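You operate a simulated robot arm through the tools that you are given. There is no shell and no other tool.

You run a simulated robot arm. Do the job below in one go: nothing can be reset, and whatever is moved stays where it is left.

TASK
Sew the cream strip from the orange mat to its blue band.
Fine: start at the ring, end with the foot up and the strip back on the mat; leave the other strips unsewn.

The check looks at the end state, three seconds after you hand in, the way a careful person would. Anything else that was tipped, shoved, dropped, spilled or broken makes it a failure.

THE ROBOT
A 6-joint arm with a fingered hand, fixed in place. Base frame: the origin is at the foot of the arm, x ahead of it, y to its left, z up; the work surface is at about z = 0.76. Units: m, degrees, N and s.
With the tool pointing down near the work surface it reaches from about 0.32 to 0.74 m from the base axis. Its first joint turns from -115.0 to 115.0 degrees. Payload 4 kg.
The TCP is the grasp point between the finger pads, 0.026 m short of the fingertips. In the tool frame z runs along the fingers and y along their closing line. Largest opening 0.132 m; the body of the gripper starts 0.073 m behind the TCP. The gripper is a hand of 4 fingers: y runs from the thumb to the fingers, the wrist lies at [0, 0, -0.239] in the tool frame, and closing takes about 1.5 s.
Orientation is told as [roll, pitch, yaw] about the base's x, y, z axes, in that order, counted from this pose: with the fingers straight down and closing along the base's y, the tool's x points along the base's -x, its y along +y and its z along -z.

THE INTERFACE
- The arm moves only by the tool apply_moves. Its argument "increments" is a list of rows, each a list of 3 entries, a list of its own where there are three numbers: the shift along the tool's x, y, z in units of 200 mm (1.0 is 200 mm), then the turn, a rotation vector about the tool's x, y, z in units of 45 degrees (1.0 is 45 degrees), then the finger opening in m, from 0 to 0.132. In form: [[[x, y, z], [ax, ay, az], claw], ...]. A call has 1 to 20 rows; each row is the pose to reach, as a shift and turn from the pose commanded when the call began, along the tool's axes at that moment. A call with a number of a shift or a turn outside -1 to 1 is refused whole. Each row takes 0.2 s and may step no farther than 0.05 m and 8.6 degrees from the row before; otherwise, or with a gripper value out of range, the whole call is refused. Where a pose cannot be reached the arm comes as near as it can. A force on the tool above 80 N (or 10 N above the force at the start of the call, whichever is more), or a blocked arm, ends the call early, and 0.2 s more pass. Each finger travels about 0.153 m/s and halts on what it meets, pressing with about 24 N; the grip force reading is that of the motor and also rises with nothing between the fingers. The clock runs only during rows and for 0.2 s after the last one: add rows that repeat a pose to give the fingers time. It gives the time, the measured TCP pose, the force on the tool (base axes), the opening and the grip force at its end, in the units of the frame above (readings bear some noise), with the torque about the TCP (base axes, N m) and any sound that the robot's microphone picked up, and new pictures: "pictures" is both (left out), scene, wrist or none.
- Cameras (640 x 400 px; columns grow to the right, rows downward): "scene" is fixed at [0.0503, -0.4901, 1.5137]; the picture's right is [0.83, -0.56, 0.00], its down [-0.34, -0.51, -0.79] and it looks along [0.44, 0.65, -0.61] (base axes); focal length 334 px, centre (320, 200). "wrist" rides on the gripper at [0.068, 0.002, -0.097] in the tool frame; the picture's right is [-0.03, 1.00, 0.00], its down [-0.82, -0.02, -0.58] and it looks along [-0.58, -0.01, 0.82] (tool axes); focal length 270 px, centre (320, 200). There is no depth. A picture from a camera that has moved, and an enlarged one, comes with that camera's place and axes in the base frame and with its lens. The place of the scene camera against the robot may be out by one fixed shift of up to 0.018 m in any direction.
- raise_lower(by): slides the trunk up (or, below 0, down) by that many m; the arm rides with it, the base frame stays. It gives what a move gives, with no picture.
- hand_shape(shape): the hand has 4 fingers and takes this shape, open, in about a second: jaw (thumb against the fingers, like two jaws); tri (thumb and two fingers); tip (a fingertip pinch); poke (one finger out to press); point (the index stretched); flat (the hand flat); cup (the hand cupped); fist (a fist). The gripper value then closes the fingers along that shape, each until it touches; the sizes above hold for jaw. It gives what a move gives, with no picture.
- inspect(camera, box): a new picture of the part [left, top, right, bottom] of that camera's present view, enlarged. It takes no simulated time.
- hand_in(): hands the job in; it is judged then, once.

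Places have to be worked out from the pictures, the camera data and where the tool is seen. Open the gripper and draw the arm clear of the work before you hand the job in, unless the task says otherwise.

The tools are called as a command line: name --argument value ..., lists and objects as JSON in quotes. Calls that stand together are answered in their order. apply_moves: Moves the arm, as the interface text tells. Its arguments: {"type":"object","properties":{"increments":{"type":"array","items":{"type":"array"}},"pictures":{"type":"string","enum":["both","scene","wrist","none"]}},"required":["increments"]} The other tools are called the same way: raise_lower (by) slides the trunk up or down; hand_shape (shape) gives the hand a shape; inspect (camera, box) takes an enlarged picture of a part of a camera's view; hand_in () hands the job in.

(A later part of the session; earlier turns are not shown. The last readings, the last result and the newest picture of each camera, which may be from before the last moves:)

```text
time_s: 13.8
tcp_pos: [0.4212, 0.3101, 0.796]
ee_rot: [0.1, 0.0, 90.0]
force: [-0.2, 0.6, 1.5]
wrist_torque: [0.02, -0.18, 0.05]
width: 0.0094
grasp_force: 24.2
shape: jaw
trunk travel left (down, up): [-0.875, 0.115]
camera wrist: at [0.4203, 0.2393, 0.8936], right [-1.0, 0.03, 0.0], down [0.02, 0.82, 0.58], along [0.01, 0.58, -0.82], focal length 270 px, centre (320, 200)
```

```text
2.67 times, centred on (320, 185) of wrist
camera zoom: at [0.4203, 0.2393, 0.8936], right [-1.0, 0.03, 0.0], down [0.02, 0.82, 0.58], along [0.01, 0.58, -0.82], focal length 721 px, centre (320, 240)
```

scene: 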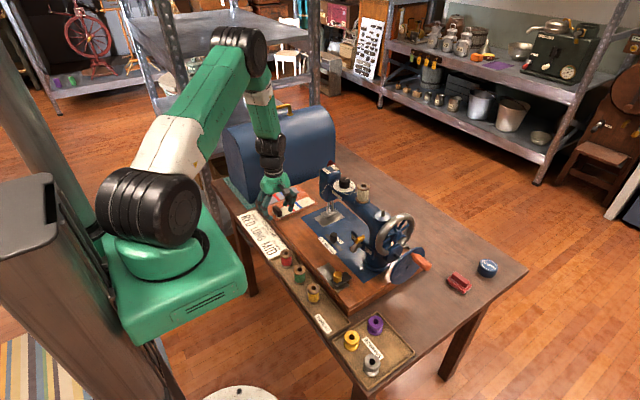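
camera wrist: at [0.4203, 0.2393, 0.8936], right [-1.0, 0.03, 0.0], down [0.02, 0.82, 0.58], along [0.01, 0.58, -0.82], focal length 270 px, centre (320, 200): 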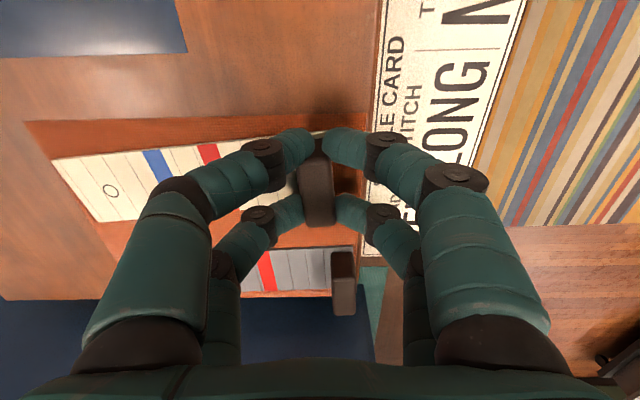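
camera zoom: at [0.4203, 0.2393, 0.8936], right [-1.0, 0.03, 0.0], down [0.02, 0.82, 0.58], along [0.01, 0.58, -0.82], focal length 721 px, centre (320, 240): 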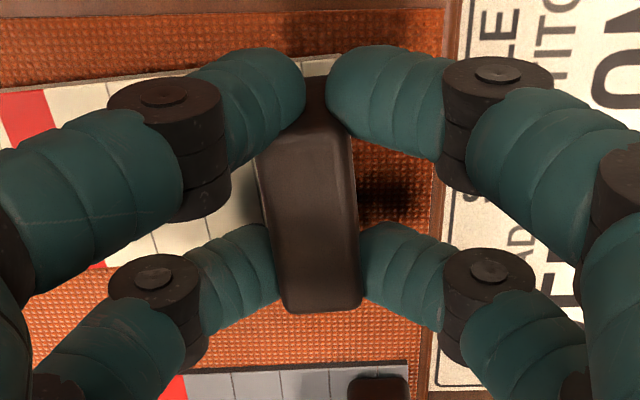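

The front finger pair is only catching the block's −y edge and is skewing it. I'll open, shift the hand about 4 mm in +y, and regrip so both pairs bear on the block.

apply_moves --increments '[[[0, 0, 0], [0, 0, 0], 0.025], [[0, 0, 0], [0, 0, 0], 0.045], [[-0.01, 0, 0], [0, 0, 0], 0.045], [[-0.022, 0, 0], [0, 0, 0], 0.045], [[-0.022, 0, 0], [0, 0, 0], 0.045]]' --pictures "wrist"

inspect --camera "wrist" --box '[220, 110, 420, 260]'

```text
time_s: 15.0
tcp_pos: [0.4219, 0.3127, 0.7962]
ee_rot: [0.0, 0.0, 89.9]
force: [-0.5, 0.0, 0.6]
wrist_torque: [-0.03, -0.02, 0.03]
width: 0.0449
grasp_force: 0.1
shape: jaw
trunk travel left (down, up): [-0.875, 0.115]
camera wrist: at [0.4202, 0.2435, 0.894], right [-1.0, 0.03, 0.0], down [0.02, 0.82, 0.58], along [0.01, 0.58, -0.82], focal length 270 px, centre (320, 200)
```

wrist: 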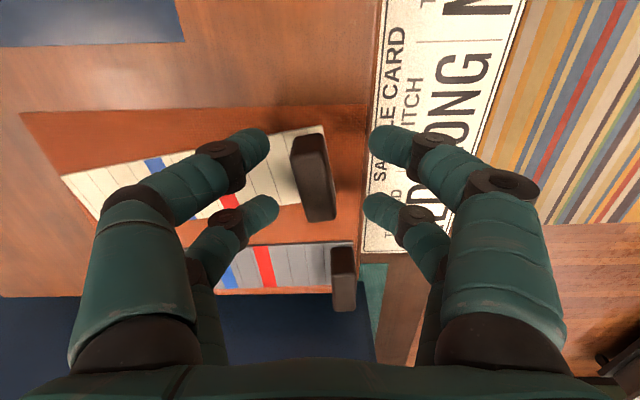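

```text
2.67 times, centred on (320, 185) of wrist
camera zoom: at [0.4202, 0.2435, 0.894], right [-1.0, 0.03, 0.0], down [0.02, 0.82, 0.58], along [0.01, 0.58, -0.82], focal length 721 px, centre (320, 240)
```

zoom: 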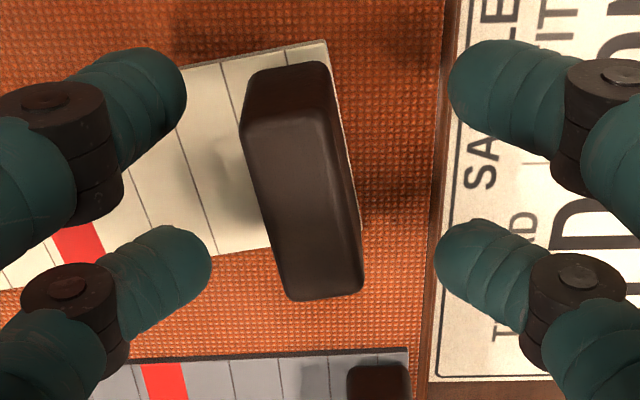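

The strip got yawed by roughly 9° during that grip. I'll turn the hand to match the block's yaw and recentre on it before regripping.

apply_moves --increments '[[[0.004, -0.005, 0], [0, 0, -0.1], 0.045], [[0.0075, -0.0105, 0], [0, 0, -0.2], 0.045], [[0.0075, -0.0105, 0], [0, 0, -0.2], 0.045]]' --pictures "wrist"

inspect --camera "wrist" --box '[220, 110, 420, 260]'

```text
time_s: 15.8
tcp_pos: [0.4224, 0.3116, 0.798]
ee_rot: [0.0, 0.0, 99.1]
force: [0.2, -0.4, 1.3]
wrist_torque: [0.03, 0.0, -0.03]
width: 0.0444
grasp_force: 0.0
shape: jaw
trunk travel left (down, up): [-0.875, 0.115]
camera wrist: at [0.4329, 0.2422, 0.8942], right [-0.99, -0.13, 0.0], down [-0.11, 0.81, 0.58], along [-0.08, 0.57, -0.82], focal length 270 px, centre (320, 200)
```

wrist: 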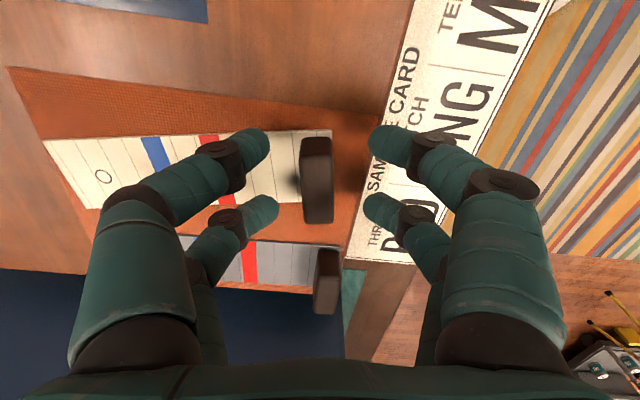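

```text
2.67 times, centred on (320, 185) of wrist
camera zoom: at [0.4329, 0.2422, 0.8942], right [-0.99, -0.13, 0.0], down [-0.11, 0.81, 0.58], along [-0.08, 0.57, -0.82], focal length 721 px, centre (320, 240)
```

zoom: 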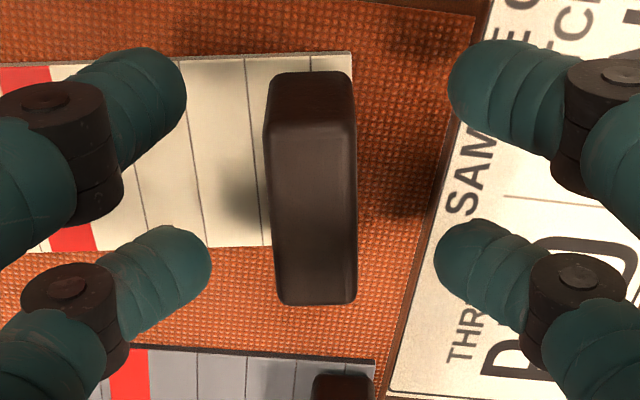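

The block is now square to the fingers. Closing to grip it.

apply_moves --increments '[[[0, 0, 0], [0, 0, 0], 0.035], [[0, 0, 0], [0, 0, 0], 0.026], [[0, 0, 0], [0, 0, 0], 0.02], [[0, 0, 0], [0, 0, 0], 0.015], [[0, 0, 0], [0, 0, 0], 0.01], [[0, 0, 0], [0, 0, 0], 0.008], [[0, 0, 0], [0, 0, 0], 0.008]]' --pictures "wrist"

inspect --camera "wrist" --box '[220, 110, 420, 260]'

```text
time_s: 17.4
tcp_pos: [0.422, 0.311, 0.7978]
ee_rot: [0.0, 0.0, 99.0]
force: [0.5, -1.2, 1.4]
wrist_torque: [0.03, 0.03, -0.02]
width: 0.0085
grasp_force: 0.0
shape: jaw
trunk travel left (down, up): [-0.875, 0.115]
camera wrist: at [0.4328, 0.2422, 0.8943], right [-0.99, -0.13, 0.0], down [-0.11, 0.81, 0.58], along [-0.08, 0.57, -0.82], focal length 270 px, centre (320, 200)
```

wrist: 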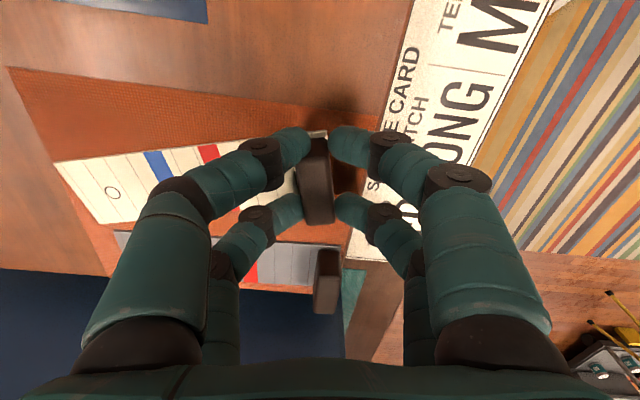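

```text
2.67 times, centred on (320, 185) of wrist
camera zoom: at [0.4328, 0.2422, 0.8943], right [-0.99, -0.13, 0.0], down [-0.11, 0.81, 0.58], along [-0.08, 0.57, -0.82], focal length 721 px, centre (320, 240)
```

zoom: 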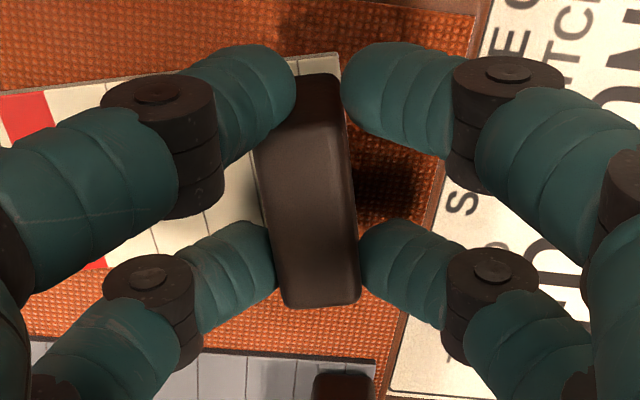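

The width reading and picture show that the front pair (gap 8 mm) is passing in front of the block's face. The finger-pair spacing nearly equals the block width, so I'll use one pair centred on the block instead. Opening and shifting +y by about 17 mm.

apply_moves --increments '[[[0, 0, 0], [0, 0, 0], 0.03], [[0, 0, 0], [0, 0, 0], 0.05], [[0, 0, 0], [0, 0, 0], 0.05], [[-0.04, 0, 0], [0, 0, 0], 0.05], [[-0.083, 0, 0], [0, 0, 0], 0.05], [[-0.083, 0, 0], [0, 0, 0], 0.05]]' --pictures "wrist"

inspect --camera "wrist" --box '[220, 80, 420, 230]'

```text
time_s: 18.8
tcp_pos: [0.4206, 0.3274, 0.7973]
ee_rot: [-0.1, 0.0, 99.1]
force: [-0.2, 1.3, -0.3]
wrist_torque: [-0.02, -0.03, 0.02]
width: 0.0498
grasp_force: 0.0
shape: jaw
trunk travel left (down, up): [-0.875, 0.115]
camera wrist: at [0.4305, 0.2588, 0.8944], right [-0.99, -0.13, 0.0], down [-0.11, 0.81, 0.58], along [-0.08, 0.57, -0.82], focal length 270 px, centre (320, 200)
```

wrist: 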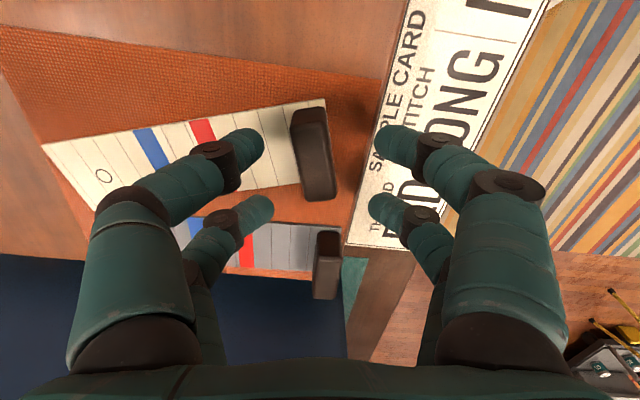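

```text
2.67 times, centred on (320, 155) of wrist
camera zoom: at [0.4305, 0.2588, 0.8944], right [-0.99, -0.13, 0.0], down [-0.11, 0.81, 0.58], along [-0.08, 0.57, -0.82], focal length 721 px, centre (320, 320)
```

zoom: 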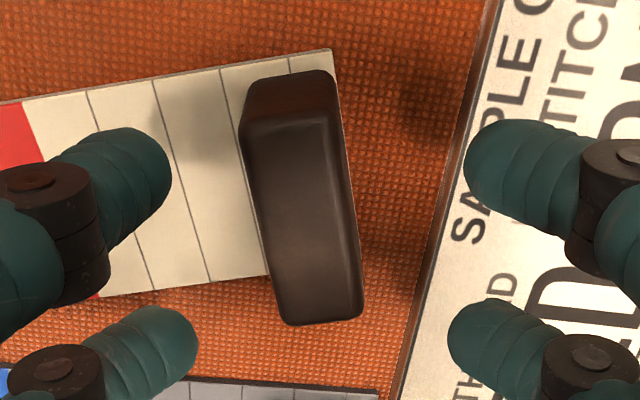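

The strip is now about 16° skewed. I'll rotate the hand another 7.5° to square up with the block; the front pair will be centred on it.

apply_moves --increments '[[[-0.005, 0, 0], [0, 0, -0.085], 0.05], [[-0.01, 0, 0], [0, 0, -0.17], 0.05], [[-0.01, 0, 0], [0, 0, -0.17], 0.05]]' --pictures "wrist"

inspect --camera "wrist" --box '[220, 80, 420, 230]'

```text
time_s: 19.6
tcp_pos: [0.4204, 0.3296, 0.7987]
ee_rot: [-0.1, 0.1, 106.7]
force: [-0.1, 0.1, 0.6]
wrist_torque: [-0.03, 0.02, -0.02]
width: 0.0496
grasp_force: 0.0
shape: jaw
trunk travel left (down, up): [-0.875, 0.115]
camera wrist: at [0.439, 0.2624, 0.8953], right [-0.96, -0.26, 0.0], down [-0.21, 0.79, 0.58], along [-0.15, 0.56, -0.82], focal length 270 px, centre (320, 200)
```

wrist: 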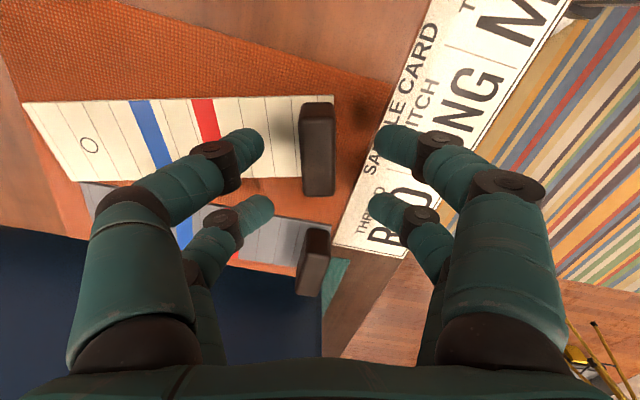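

```text
2.67 times, centred on (320, 155) of wrist
camera zoom: at [0.439, 0.2624, 0.8953], right [-0.96, -0.26, 0.0], down [-0.21, 0.79, 0.58], along [-0.15, 0.56, -0.82], focal length 721 px, centre (320, 320)
```

zoom: 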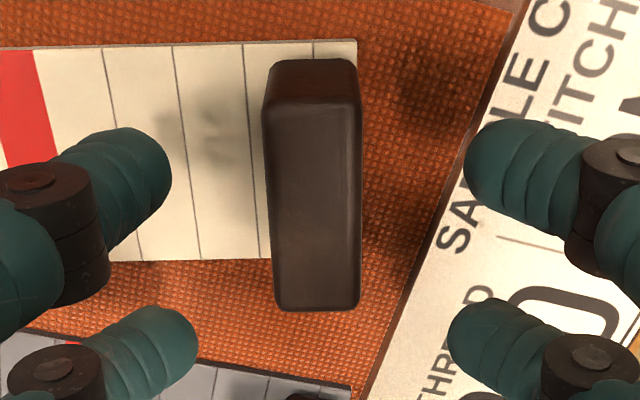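

Square and centred on the front finger pair. Closing fully to grip.

apply_moves --increments '[[[0, 0, 0], [0, 0, 0], 0.038], [[0, 0, 0], [0, 0, 0], 0.028], [[0, 0, 0], [0, 0, 0], 0.022], [[0, 0, 0], [0, 0, 0], 0.017], [[0, 0, 0], [0, 0, 0], 0.012], [[0, 0, 0], [0, 0, 0], 0.006], [[0, 0, 0], [0, 0, 0], 0.0], [[0, 0, 0], [0, 0, 0], 0.0]]' --pictures "wrist"

inspect --camera "wrist" --box '[220, 80, 420, 230]'

```text
time_s: 21.4
tcp_pos: [0.4203, 0.3288, 0.7974]
ee_rot: [-0.1, 0.0, 106.6]
force: [0.9, 1.0, 0.1]
wrist_torque: [0.03, 0.01, 0.01]
width: 0.0034
grasp_force: 23.9
shape: jaw
trunk travel left (down, up): [-0.875, 0.115]
camera wrist: at [0.4389, 0.2623, 0.8952], right [-0.96, -0.26, 0.0], down [-0.21, 0.79, 0.58], along [-0.15, 0.56, -0.82], focal length 270 px, centre (320, 200)
```

wrist: 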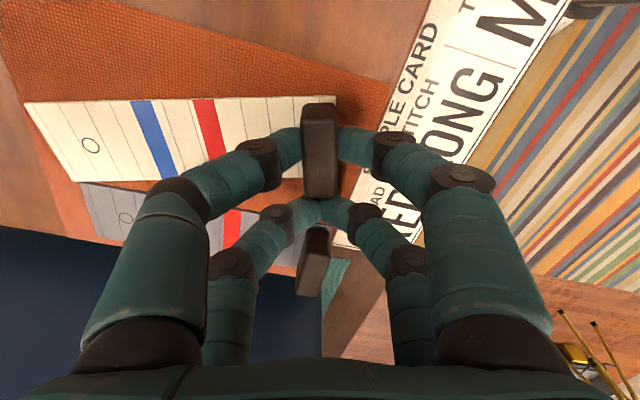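

```text
2.67 times, centred on (320, 155) of wrist
camera zoom: at [0.4389, 0.2623, 0.8952], right [-0.96, -0.26, 0.0], down [-0.21, 0.79, 0.58], along [-0.15, 0.56, -0.82], focal length 721 px, centre (320, 320)
```

zoom: 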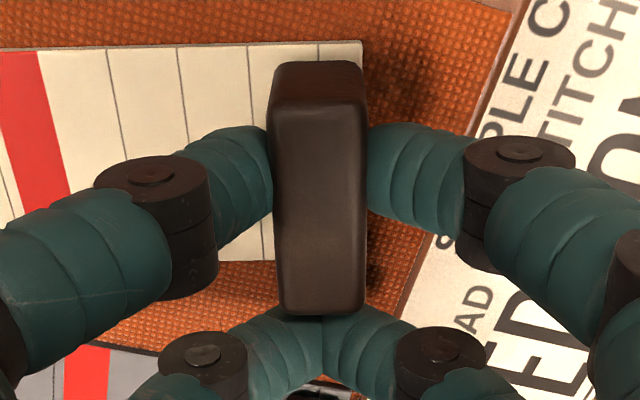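

Firm grip (24 N) with the front pair on the block's centre. Let me check clearance to the gray strip before lifting.

inspect --camera "wrist" --box '[0, 80, 260, 250]'

inspect --camera "scene" --box '[240, 170, 330, 230]'

```text
2.35 times, centred on (130, 165) of wrist
camera zoom: at [0.4389, 0.2623, 0.8952], right [-0.96, -0.26, 0.0], down [-0.21, 0.79, 0.58], along [-0.15, 0.56, -0.82], focal length 636 px, centre (767, 282)
```

zoom: 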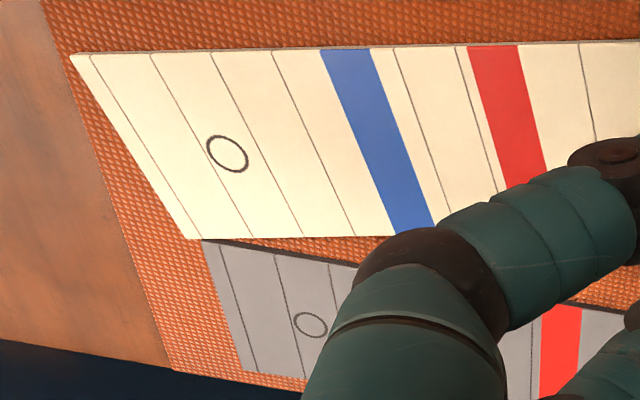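

```text
6.67 times, centred on (285, 200) of scene
camera zoom: at [0.0503, -0.4901, 1.5137], right [0.83, -0.56, 0.0], down [-0.34, -0.51, -0.79], along [0.44, 0.65, -0.61], focal length 2228 px, centre (553, 200)
```

zoom: 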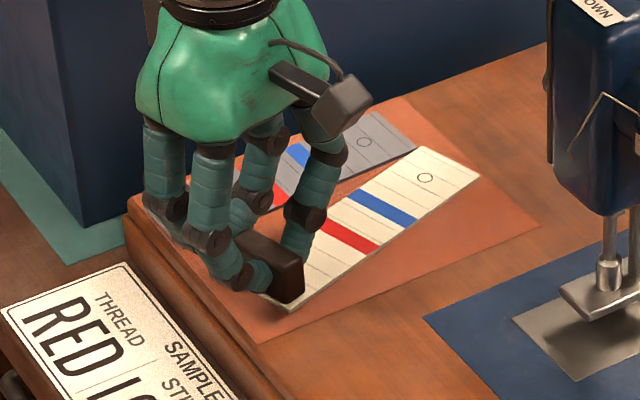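

The corners only just meet, with no overlap. Lifting straight up about 8 mm to test the grip.

apply_moves --increments '[[[0, 0, -0.01], [0, 0, 0], 0.0], [[0, 0, -0.02], [0, 0, 0], 0.0], [[0, 0, -0.03], [0, 0, 0], 0.0], [[0, 0, -0.04], [0, 0, 0], 0.0], [[0, 0, -0.04], [0, 0, 0], 0.0]]' --pictures "both"

inspect --camera "scene" --box '[240, 170, 330, 230]'

inspect --camera "wrist" --box '[0, 80, 400, 250]'

```text
time_s: 22.6
tcp_pos: [0.4202, 0.3306, 0.8062]
ee_rot: [0.0, 0.0, 106.8]
force: [-0.1, 0.2, -1.0]
wrist_torque: [0.01, 0.01, -0.02]
width: 0.0032
grasp_force: 23.7
shape: jaw
trunk travel left (down, up): [-0.875, 0.115]
camera wrist: at [0.4391, 0.2626, 0.9035], right [-0.96, -0.26, 0.0], down [-0.21, 0.79, 0.58], along [-0.15, 0.56, -0.82], focal length 270 px, centre (320, 200)
```

scene: 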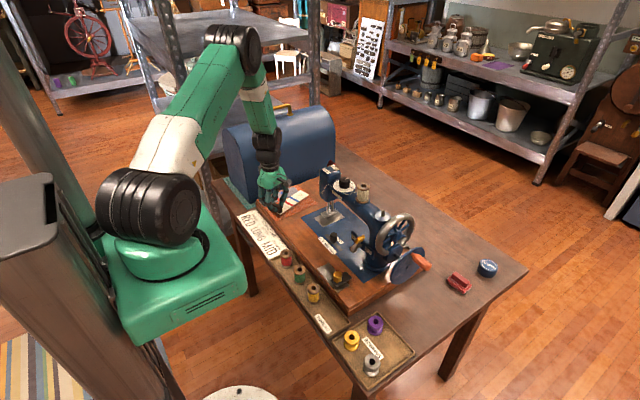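
wrist: 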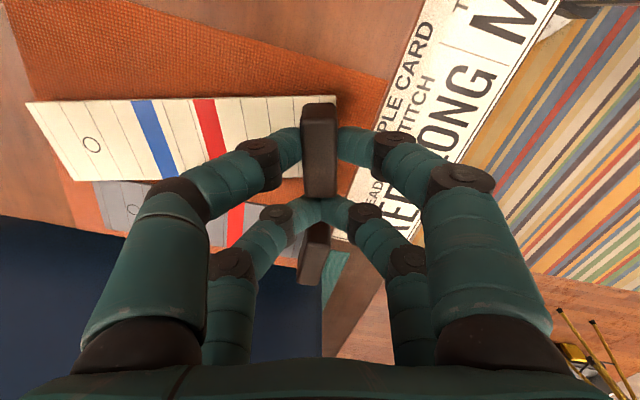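

```text
6.67 times, centred on (285, 200) of scene
camera zoom: at [0.0503, -0.4901, 1.5137], right [0.83, -0.56, 0.0], down [-0.34, -0.51, -0.79], along [0.44, 0.65, -0.61], focal length 2228 px, centre (553, 200)
```

zoom: 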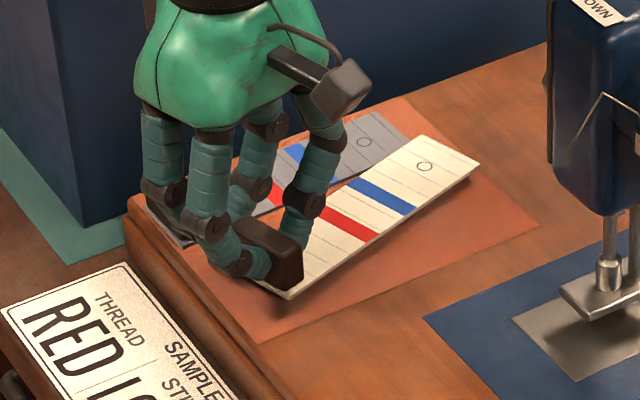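

```text
1.60 times, centred on (200, 165) of wrist
camera zoom: at [0.4391, 0.2626, 0.9035], right [-0.96, -0.26, 0.0], down [-0.21, 0.79, 0.58], along [-0.15, 0.56, -0.82], focal length 432 px, centre (512, 256)
```

zoom: 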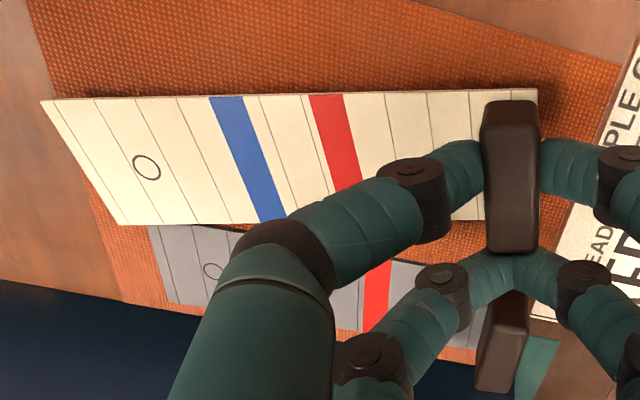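

The strip lifts level and moves rigidly with the hand; in the tool frame the ring is about 117 mm ahead and 15 mm to the side of the TCP. I'll turn back to yaw 90° so the strip runs straight along x.

apply_moves --increments '[[[0.01, 0, 0.0], [0, 0, 0.09], 0.0], [[0.02, 0, 0.0], [0, 0, 0.185], 0.0], [[0.03, 0, 0.005], [0, 0, 0.28], 0.0], [[0.04, 0, 0.01], [0, 0, 0.37], 0.0], [[0.04, 0, 0.015], [0, 0, 0.37], 0.0], [[0.04, 0, 0.015], [0, 0, 0.37], 0.0]]' --pictures "both"

inspect --camera "wrist" --box '[0, 50, 400, 250]'

```text
time_s: 24.0
tcp_pos: [0.4227, 0.3231, 0.8036]
ee_rot: [-0.1, 0.1, 90.0]
force: [-0.3, -0.1, 0.3]
wrist_torque: [0.02, 0.01, -0.02]
width: 0.0036
grasp_force: 24.0
shape: jaw
trunk travel left (down, up): [-0.875, 0.115]
camera wrist: at [0.4212, 0.2524, 0.8998], right [-1.0, 0.03, 0.0], down [0.02, 0.82, 0.58], along [0.01, 0.58, -0.82], focal length 270 px, centre (320, 200)
```

scene: 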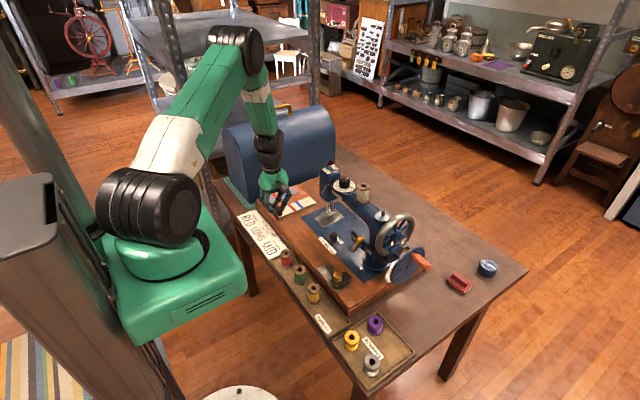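
wrist: 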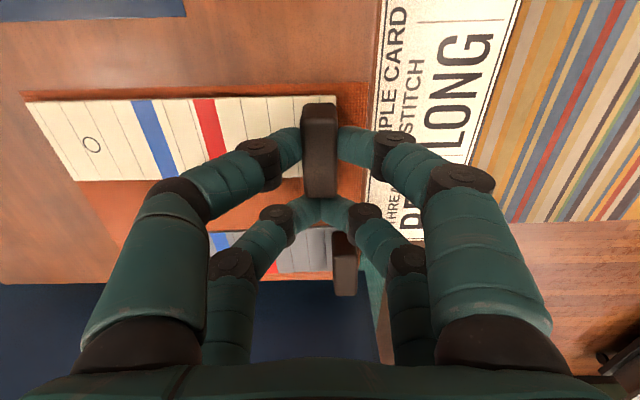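

```text
1.60 times, centred on (200, 150) of wrist
camera zoom: at [0.4212, 0.2524, 0.8998], right [-1.0, 0.03, 0.0], down [0.02, 0.82, 0.58], along [0.01, 0.58, -0.82], focal length 432 px, centre (512, 280)
```

zoom: 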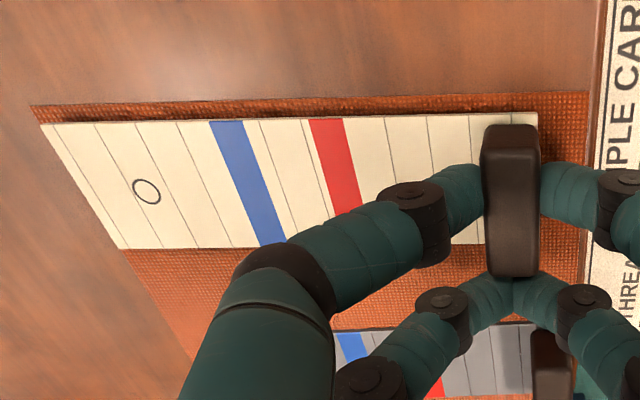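

The strip is now straight. I'll move it toward the foot, stopping just short to check the height clearance.

apply_moves --increments '[[[0.06, -0.01, 0.0], [0, 0, 0], 0.0], [[0.12, -0.02, 0.0], [0, 0, 0], 0.0], [[0.18, -0.03, 0.0], [0, 0, 0], 0.0], [[0.24, -0.04, 0.0], [0, 0, 0], 0.0], [[0.3, -0.0485, 0.0], [0, 0, 0], 0.0], [[0.3, -0.0485, 0.0], [0, 0, 0], 0.0]]' --pictures "both"

inspect --camera "scene" --box '[270, 180, 350, 230]'

inspect --camera "wrist" --box '[0, 30, 320, 230]'

```text
time_s: 25.4
tcp_pos: [0.4308, 0.2616, 0.8029]
ee_rot: [0.0, 0.0, 90.0]
force: [0.5, -0.4, -0.3]
wrist_torque: [0.01, 0.01, 0.01]
width: 0.0033
grasp_force: 24.0
shape: jaw
trunk travel left (down, up): [-0.875, 0.115]
camera wrist: at [0.4305, 0.1921, 0.9002], right [-1.0, 0.03, 0.0], down [0.02, 0.82, 0.58], along [0.01, 0.58, -0.82], focal length 270 px, centre (320, 200)
```

scene: 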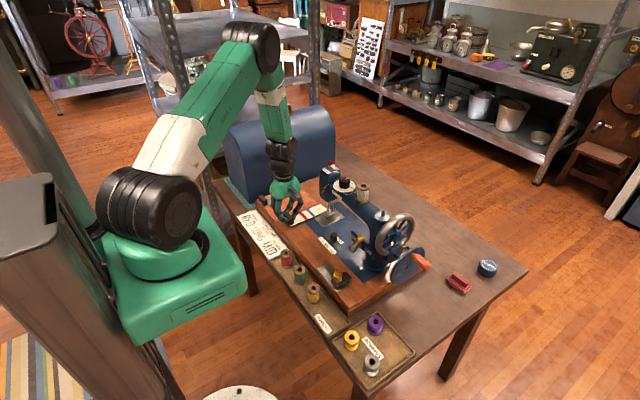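
wrist: 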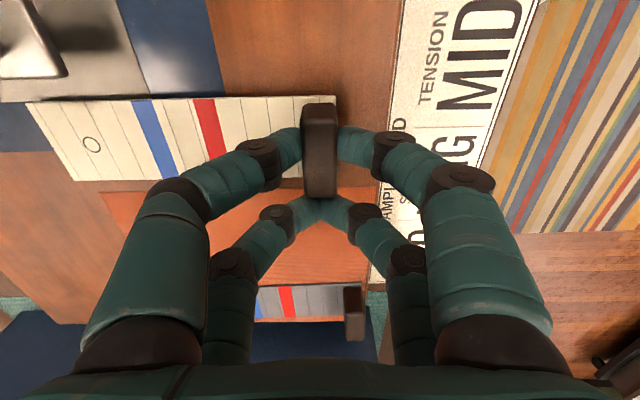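

```text
8.00 times, centred on (310, 205) of scene
camera zoom: at [0.0503, -0.4901, 1.5137], right [0.83, -0.56, 0.0], down [-0.34, -0.51, -0.79], along [0.44, 0.65, -0.61], focal length 2674 px, centre (400, 160)
```

zoom: 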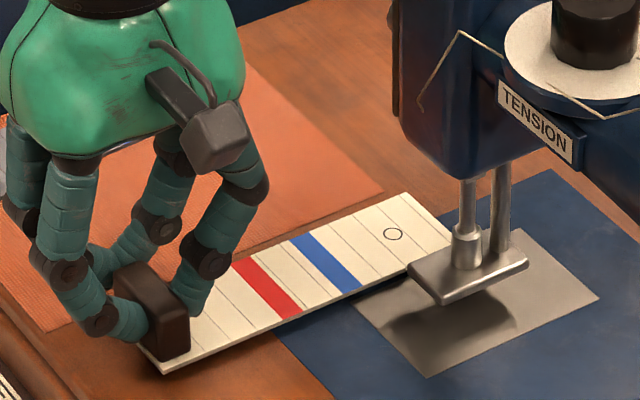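

```text
2.00 times, centred on (160, 130) of wrist
camera zoom: at [0.4305, 0.1921, 0.9002], right [-1.0, 0.03, 0.0], down [0.02, 0.82, 0.58], along [0.01, 0.58, -0.82], focal length 541 px, centre (640, 340)
```

zoom: 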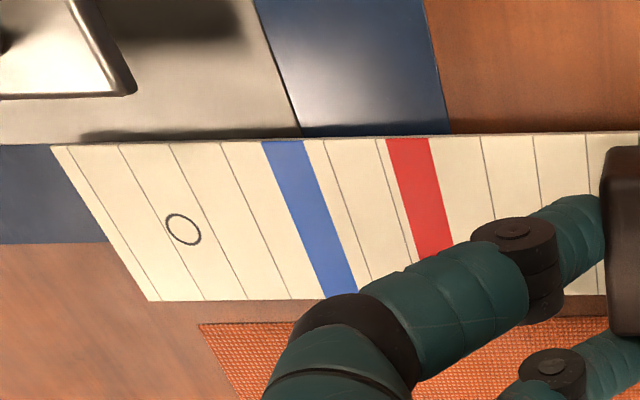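

Clearance looks good. Lowering 3 mm and sliding the strip the remaining 51 mm under the foot.

apply_moves --increments '[[[0, 0, 0.015], [0, 0, 0], 0.0], [[0.05, 0, 0.015], [0, 0, 0], 0.0], [[0.1, 0, 0.015], [0, 0, 0], 0.0], [[0.15, 0, 0.015], [0, 0, 0], 0.0], [[0.2, 0, 0.015], [0, 0, 0], 0.0], [[0.2535, 0, 0.015], [0, 0, 0], 0.0], [[0.2535, 0, 0.015], [0, 0, 0], 0.0]]' --pictures "both"

inspect --camera "scene" --box '[280, 185, 360, 235]'

inspect --camera "wrist" --box '[0, 30, 320, 230]'

```text
time_s: 27.0
tcp_pos: [0.432, 0.2123, 0.8005]
ee_rot: [0.0, -0.1, 90.0]
force: [0.2, 0.0, -0.7]
wrist_torque: [0.04, -0.01, -0.01]
width: 0.0035
grasp_force: 24.2
shape: jaw
trunk travel left (down, up): [-0.875, 0.115]
camera wrist: at [0.4308, 0.1419, 0.8967], right [-1.0, 0.03, 0.0], down [0.02, 0.82, 0.58], along [0.01, 0.58, -0.82], focal length 270 px, centre (320, 200)
```

scene: 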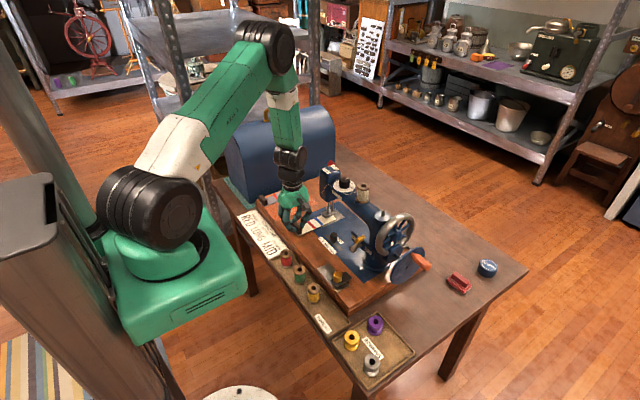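
wrist: 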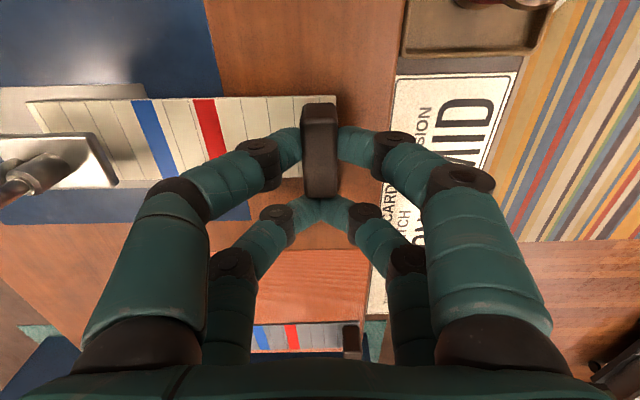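

```text
8.00 times, centred on (320, 210) of scene
camera zoom: at [0.0503, -0.4901, 1.5137], right [0.83, -0.56, 0.0], down [-0.34, -0.51, -0.79], along [0.44, 0.65, -0.61], focal length 2674 px, centre (320, 120)
```

zoom: 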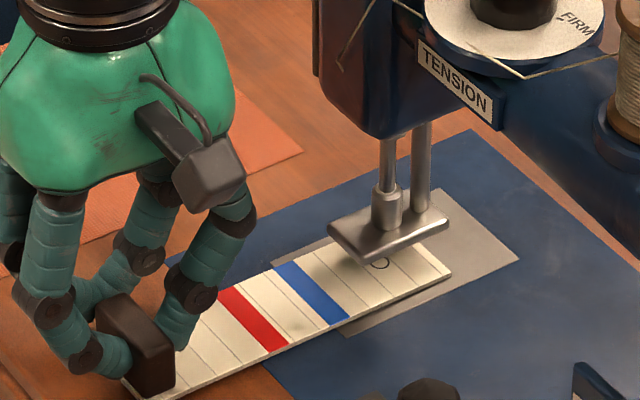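

```text
2.00 times, centred on (160, 130) of wrist
camera zoom: at [0.4308, 0.1419, 0.8967], right [-1.0, 0.03, 0.0], down [0.02, 0.82, 0.58], along [0.01, 0.58, -0.82], focal length 541 px, centre (640, 340)
```

zoom: 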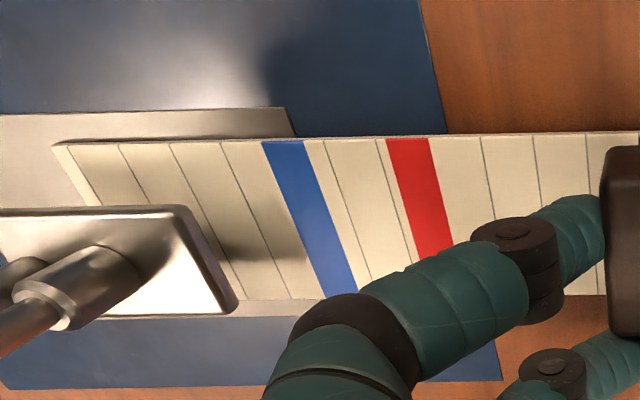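

The strip is under the foot; blue band centre is at x≈0.515, which puts the ring at x≈0.550–0.551 against the needle at ≈0.551. Verifying from the scene camera at higher zoom.

inspect --camera "scene" --box '[310, 195, 345, 230]'

```text
11.43 times, centred on (328, 212) of scene
camera zoom: at [0.0503, -0.4901, 1.5137], right [0.83, -0.56, 0.0], down [-0.34, -0.51, -0.79], along [0.44, 0.65, -0.61], focal length 3820 px, centre (234, 57)
```

zoom: 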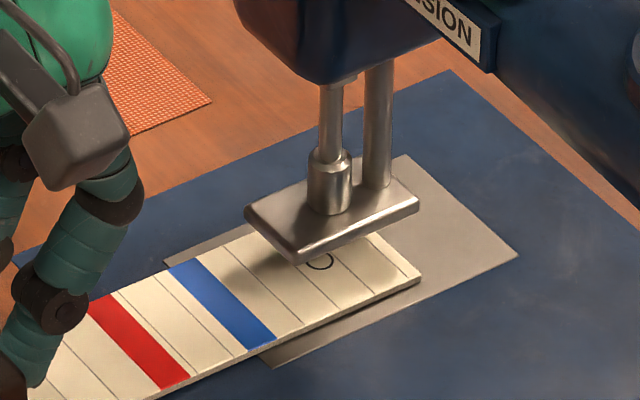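

Scene and wrist views agree: the ring is within about 1 mm of the needle axis. Lowering the strip to the bed gently.

apply_moves --increments '[[[0, 0, 0.008], [0, 0, 0], 0.0], [[0, 0, 0.016], [0, 0, 0], 0.0], [[0, 0, 0.022], [0, 0, 0], 0.0], [[0, 0, 0.022], [0, 0, 0], 0.0]]' --pictures "none"

inspect --camera "scene" --box '[280, 190, 350, 235]'

```text
time_s: 28.0
tcp_pos: [0.4323, 0.2113, 0.7958]
ee_rot: [0.0, -0.1, 90.1]
force: [0.2, 0.8, 15.5]
wrist_torque: [-0.31, -0.03, 0.02]
width: 0.0039
grasp_force: 23.6
shape: jaw
trunk travel left (down, up): [-0.875, 0.115]
```

```text
8.89 times, centred on (315, 212) of scene
camera zoom: at [0.0503, -0.4901, 1.5137], right [0.83, -0.56, 0.0], down [-0.34, -0.51, -0.79], along [0.44, 0.65, -0.61], focal length 2971 px, centre (364, 89)
```

zoom: 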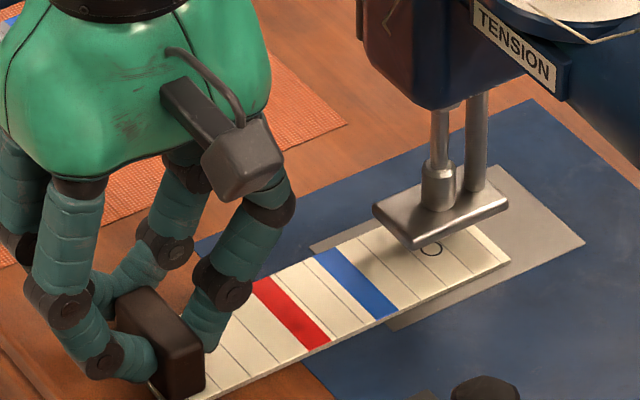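

Contact is felt (15 N). I'll ease up 1 mm and open the fingers.

apply_moves --increments '[[[0, 0, -0.005], [0, 0, 0], 0.0], [[0, 0, -0.005], [0, 0, 0], 0.01], [[0, 0, -0.005], [0, 0, 0], 0.022], [[0, 0, -0.005], [0, 0, 0], 0.036], [[0, 0, -0.005], [0, 0, 0], 0.05], [[0, 0, -0.005], [0, 0, 0], 0.05]]' --pictures "both"

inspect --camera "scene" --box '[280, 190, 350, 235]'

inspect --camera "wrist" --box '[0, 30, 360, 230]'

```text
time_s: 29.4
tcp_pos: [0.4321, 0.2109, 0.7962]
ee_rot: [0.1, 0.0, 90.0]
force: [0.1, 1.6, 0.1]
wrist_torque: [-0.02, 0.01, -0.01]
width: 0.0493
grasp_force: 0.1
shape: jaw
trunk travel left (down, up): [-0.875, 0.115]
camera wrist: at [0.4313, 0.1415, 0.8934], right [-1.0, 0.03, 0.0], down [0.02, 0.82, 0.58], along [0.01, 0.58, -0.82], focal length 270 px, centre (320, 200)
```

scene: 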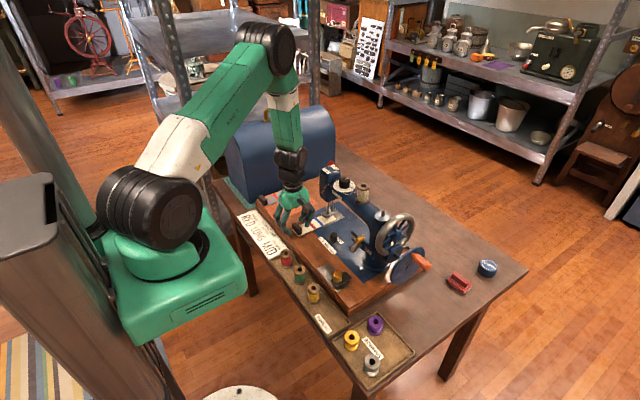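
wrist: 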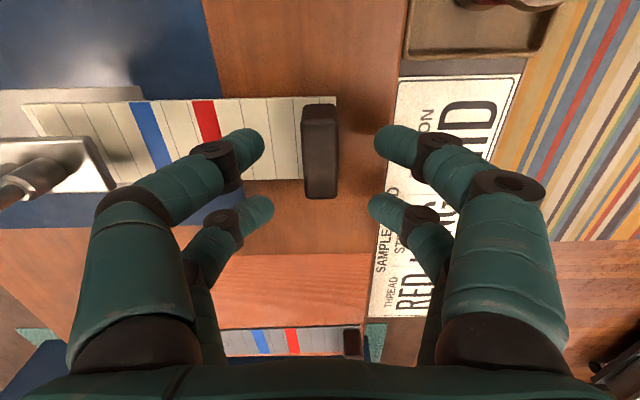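

```text
8.89 times, centred on (315, 212) of scene
camera zoom: at [0.0503, -0.4901, 1.5137], right [0.83, -0.56, 0.0], down [-0.34, -0.51, -0.79], along [0.44, 0.65, -0.61], focal length 2971 px, centre (364, 89)
```

zoom: 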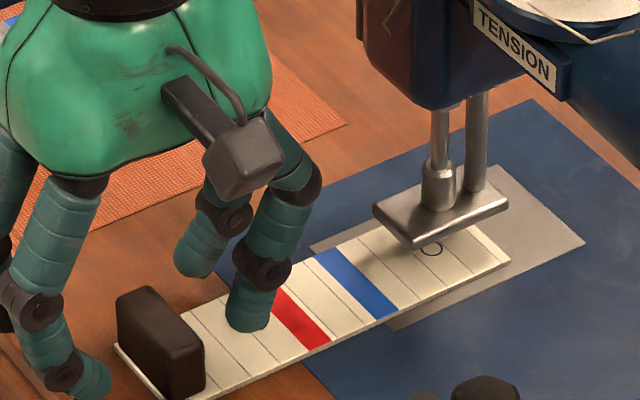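

```text
1.78 times, centred on (180, 130) of wrist
camera zoom: at [0.4313, 0.1415, 0.8934], right [-1.0, 0.03, 0.0], down [0.02, 0.82, 0.58], along [0.01, 0.58, -0.82], focal length 480 px, centre (569, 324)
```

zoom: 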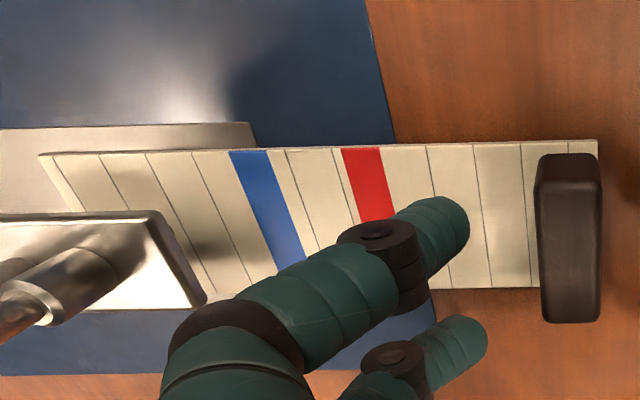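

Released cleanly. Checking the ring against the needle once more.

inspect --camera "scene" --box '[315, 200, 340, 225]'

inspect --camera "wrist" --box '[0, 70, 180, 220]'

```text
16.00 times, centred on (328, 212) of scene
camera zoom: at [0.0503, -0.4901, 1.5137], right [0.83, -0.56, 0.0], down [-0.34, -0.51, -0.79], along [0.44, 0.65, -0.61], focal length 5348 px, centre (200, 0)
```

zoom: 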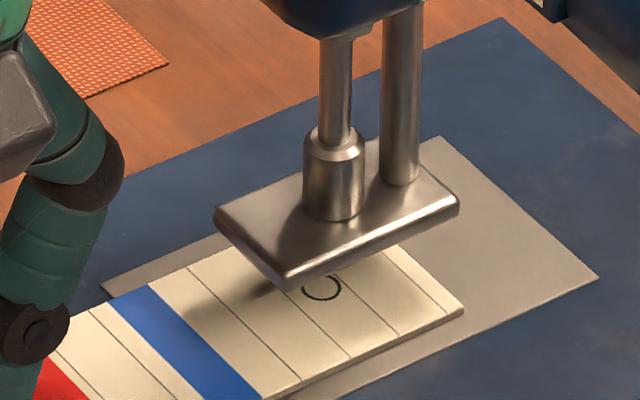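

```text
2.67 times, centred on (90, 145) of wrist
camera zoom: at [0.4313, 0.1415, 0.8934], right [-1.0, 0.03, 0.0], down [0.02, 0.82, 0.58], along [0.01, 0.58, -0.82], focal length 721 px, centre (933, 347)
```

zoom: 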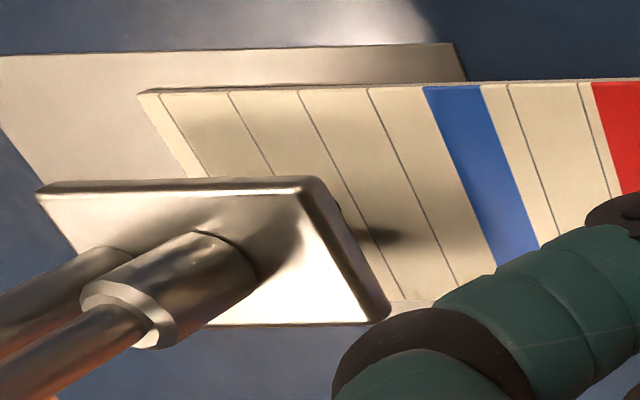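

The strip is centred under the foot (strip centre y≈0.196, foot centre y≈0.197) with the ring at the needle. Raising the hand clear, backing off slightly in −x while rising.

apply_moves --increments '[[[0, 0, -0.1], [0, 0, 0], 0.05], [[0, 0, -0.2], [0, 0, 0], 0.05], [[0, 0.06, -0.38], [0, 0, 0], 0.05], [[0, 0.12, -0.57], [0, 0, 0], 0.05], [[0, 0.12, -0.77], [0, 0, 0], 0.05], [[0, 0.12, -0.97], [0, 0, 0], 0.05]]' --pictures "none"

apply_moves --increments '[[[0, -0.05, -0.15], [0, 0, 0], 0.05], [[0, -0.15, -0.3], [0, 0, 0], 0.05], [[0.05, -0.3, -0.45], [0, 0, 0], 0.05], [[0.1, -0.48, -0.5], [0, 0, 0], 0.05], [[0.1, -0.48, -0.5], [0, 0, 0], 0.05]]' --pictures "both"

```text
time_s: 30.8
tcp_pos: [0.4076, 0.2108, 0.992]
ee_rot: [0.0, 0.0, 90.0]
force: [1.0, -0.2, -0.4]
wrist_torque: [0.03, -0.03, -0.01]
width: 0.0497
grasp_force: 0.2
shape: jaw
trunk travel left (down, up): [-0.875, 0.115]
```

```text
time_s: 32.0
tcp_pos: [0.5034, 0.1897, 1.0905]
ee_rot: [-0.1, 0.0, 89.9]
force: [0.2, 0.3, 0.3]
wrist_torque: [-0.03, 0.01, 0.01]
width: 0.0498
grasp_force: 0.0
shape: jaw
trunk travel left (down, up): [-0.875, 0.115]
camera wrist: at [0.502, 0.1199, 1.1872], right [-1.0, 0.03, 0.0], down [0.02, 0.82, 0.58], along [0.01, 0.58, -0.82], focal length 270 px, centre (320, 200)
```

scene: 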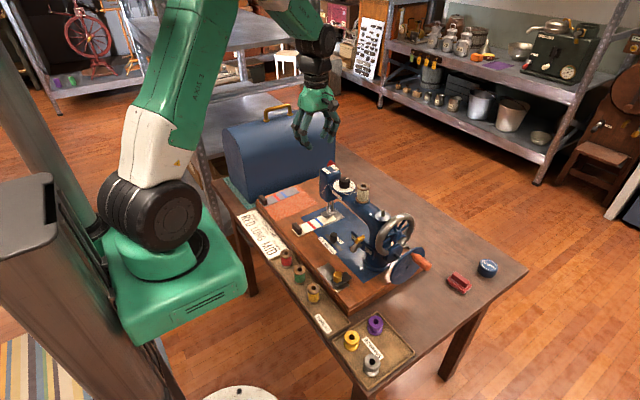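
wrist: 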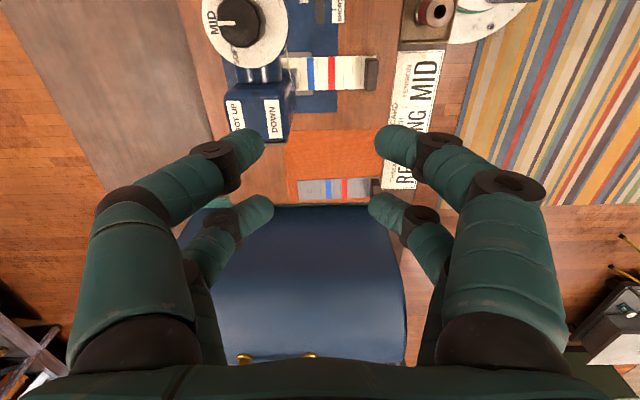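

The lever is hidden behind a finger. Moving +x about 10 cm so it falls in the gap between the fingers.

apply_moves --increments '[[[0.05, -0.15, 0], [0, 0, 0], 0.07], [[0.1, -0.3, 0], [0, 0, 0], 0.09], [[0.15, -0.42, 0], [0, 0, 0], 0.09], [[0.15, -0.48, 0], [0, 0, 0], 0.09], [[0.15, -0.48, 0], [0, 0, 0], 0.09]]' --pictures "wrist"

inspect --camera "wrist" --box '[240, 40, 440, 200]'

```text
time_s: 33.2
tcp_pos: [0.601, 0.1608, 1.0898]
ee_rot: [0.0, 0.1, 90.0]
force: [-0.5, 0.1, -0.5]
wrist_torque: [0.03, 0.02, 0.02]
width: 0.0898
grasp_force: 0.1
shape: jaw
trunk travel left (down, up): [-0.875, 0.115]
camera wrist: at [0.5988, 0.0909, 1.187], right [-1.0, 0.03, 0.0], down [0.02, 0.82, 0.58], along [0.01, 0.58, -0.82], focal length 270 px, centre (320, 200)
```

wrist: 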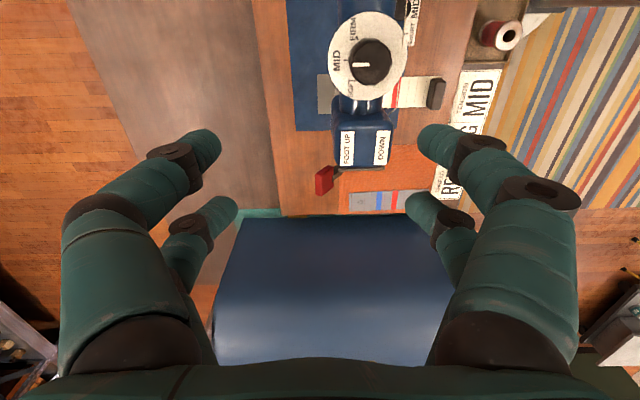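

```text
2.50 times, centred on (340, 120) of wrist
camera zoom: at [0.5988, 0.0909, 1.187], right [-1.0, 0.03, 0.0], down [0.02, 0.82, 0.58], along [0.01, 0.58, -0.82], focal length 676 px, centre (270, 400)
```

zoom: 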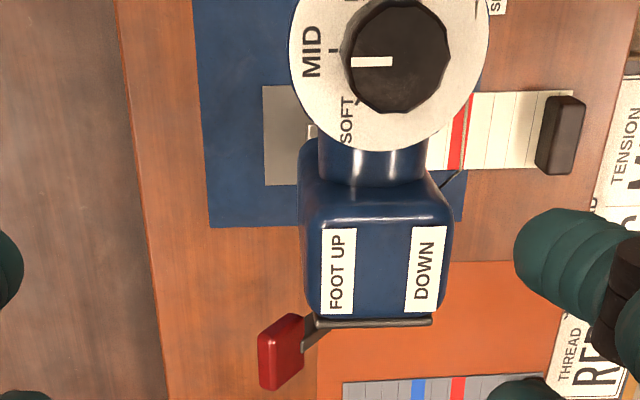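

The red lever handle spans about x 0.587–0.609, y 0.23–0.262, near z 0.93, tilted back (FOOT UP). I'll close the fingers and come down behind it at (0.65, 0.262), clear of the head's side.

apply_moves --increments '[[[-0.15, -0.08, 0], [0, 0, 0], 0.05], [[-0.3, -0.16, 0], [0, 0, 0], 0.02], [[-0.45, -0.245, 0], [0, 0, 0], 0.0], [[-0.505, -0.245, 0.15], [0, 0, 0], 0.0], [[-0.505, -0.245, 0.35], [0, 0, 0], 0.0], [[-0.505, -0.245, 0.55], [0, 0, 0], 0.0], [[-0.505, -0.245, 0.7], [0, 0, 0], 0.0], [[-0.505, -0.245, 0.795], [0, 0, 0], 0.0], [[-0.505, -0.245, 0.795], [0, 0, 0], 0.0]]' --pictures "both"

inspect --camera "wrist" --box '[270, 100, 470, 260]'

inspect --camera "scene" --box '[290, 110, 390, 210]'

```text
time_s: 35.2
tcp_pos: [0.6514, 0.2624, 0.9327]
ee_rot: [0.0, -0.1, 90.0]
force: [-0.3, 0.4, -0.2]
wrist_torque: [0.02, -0.01, -0.02]
width: 0.0
grasp_force: 24.0
shape: jaw
trunk travel left (down, up): [-0.875, 0.115]
camera wrist: at [0.649, 0.1927, 1.0283], right [-1.0, 0.03, 0.0], down [0.02, 0.82, 0.58], along [0.01, 0.58, -0.82], focal length 270 px, centre (320, 200)
```

scene: 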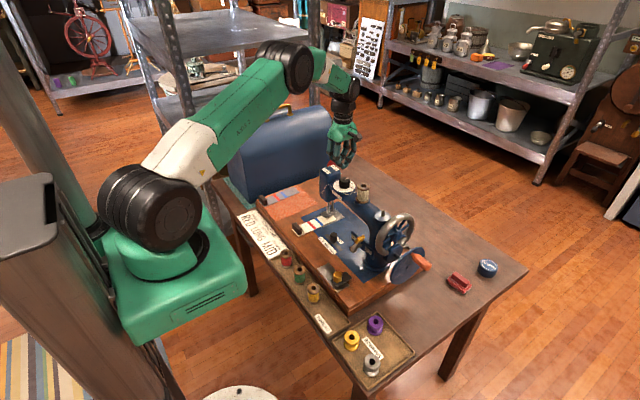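
wrist: 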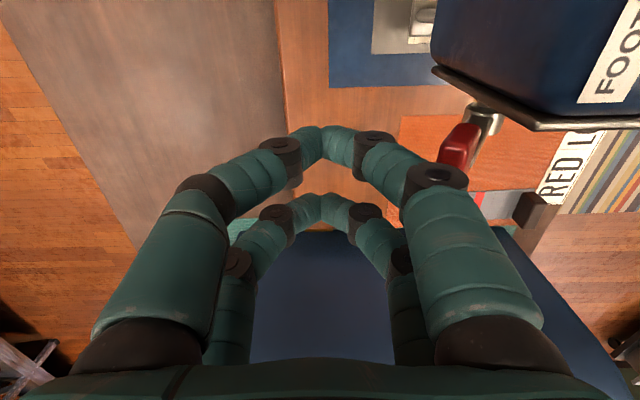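

```text
2.50 times, centred on (370, 180) of wrist
camera zoom: at [0.649, 0.1927, 1.0283], right [-1.0, 0.03, 0.0], down [0.02, 0.82, 0.58], along [0.01, 0.58, -0.82], focal length 676 px, centre (195, 250)
```

zoom: 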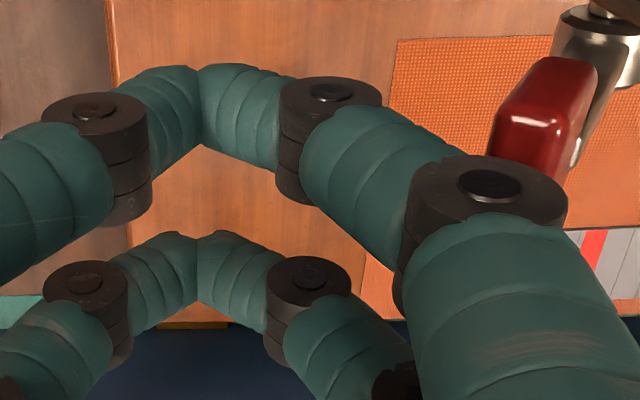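

```text
4.00 times, centred on (340, 160) of scene
camera zoom: at [0.0503, -0.4901, 1.5137], right [0.83, -0.56, 0.0], down [-0.34, -0.51, -0.79], along [0.44, 0.65, -0.61], focal length 1337 px, centre (240, 360)
```

zoom: 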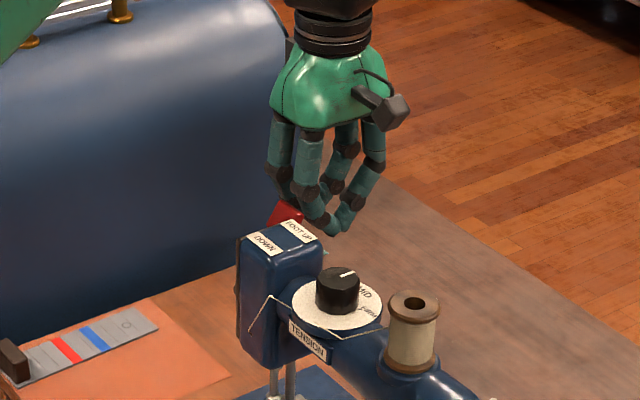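

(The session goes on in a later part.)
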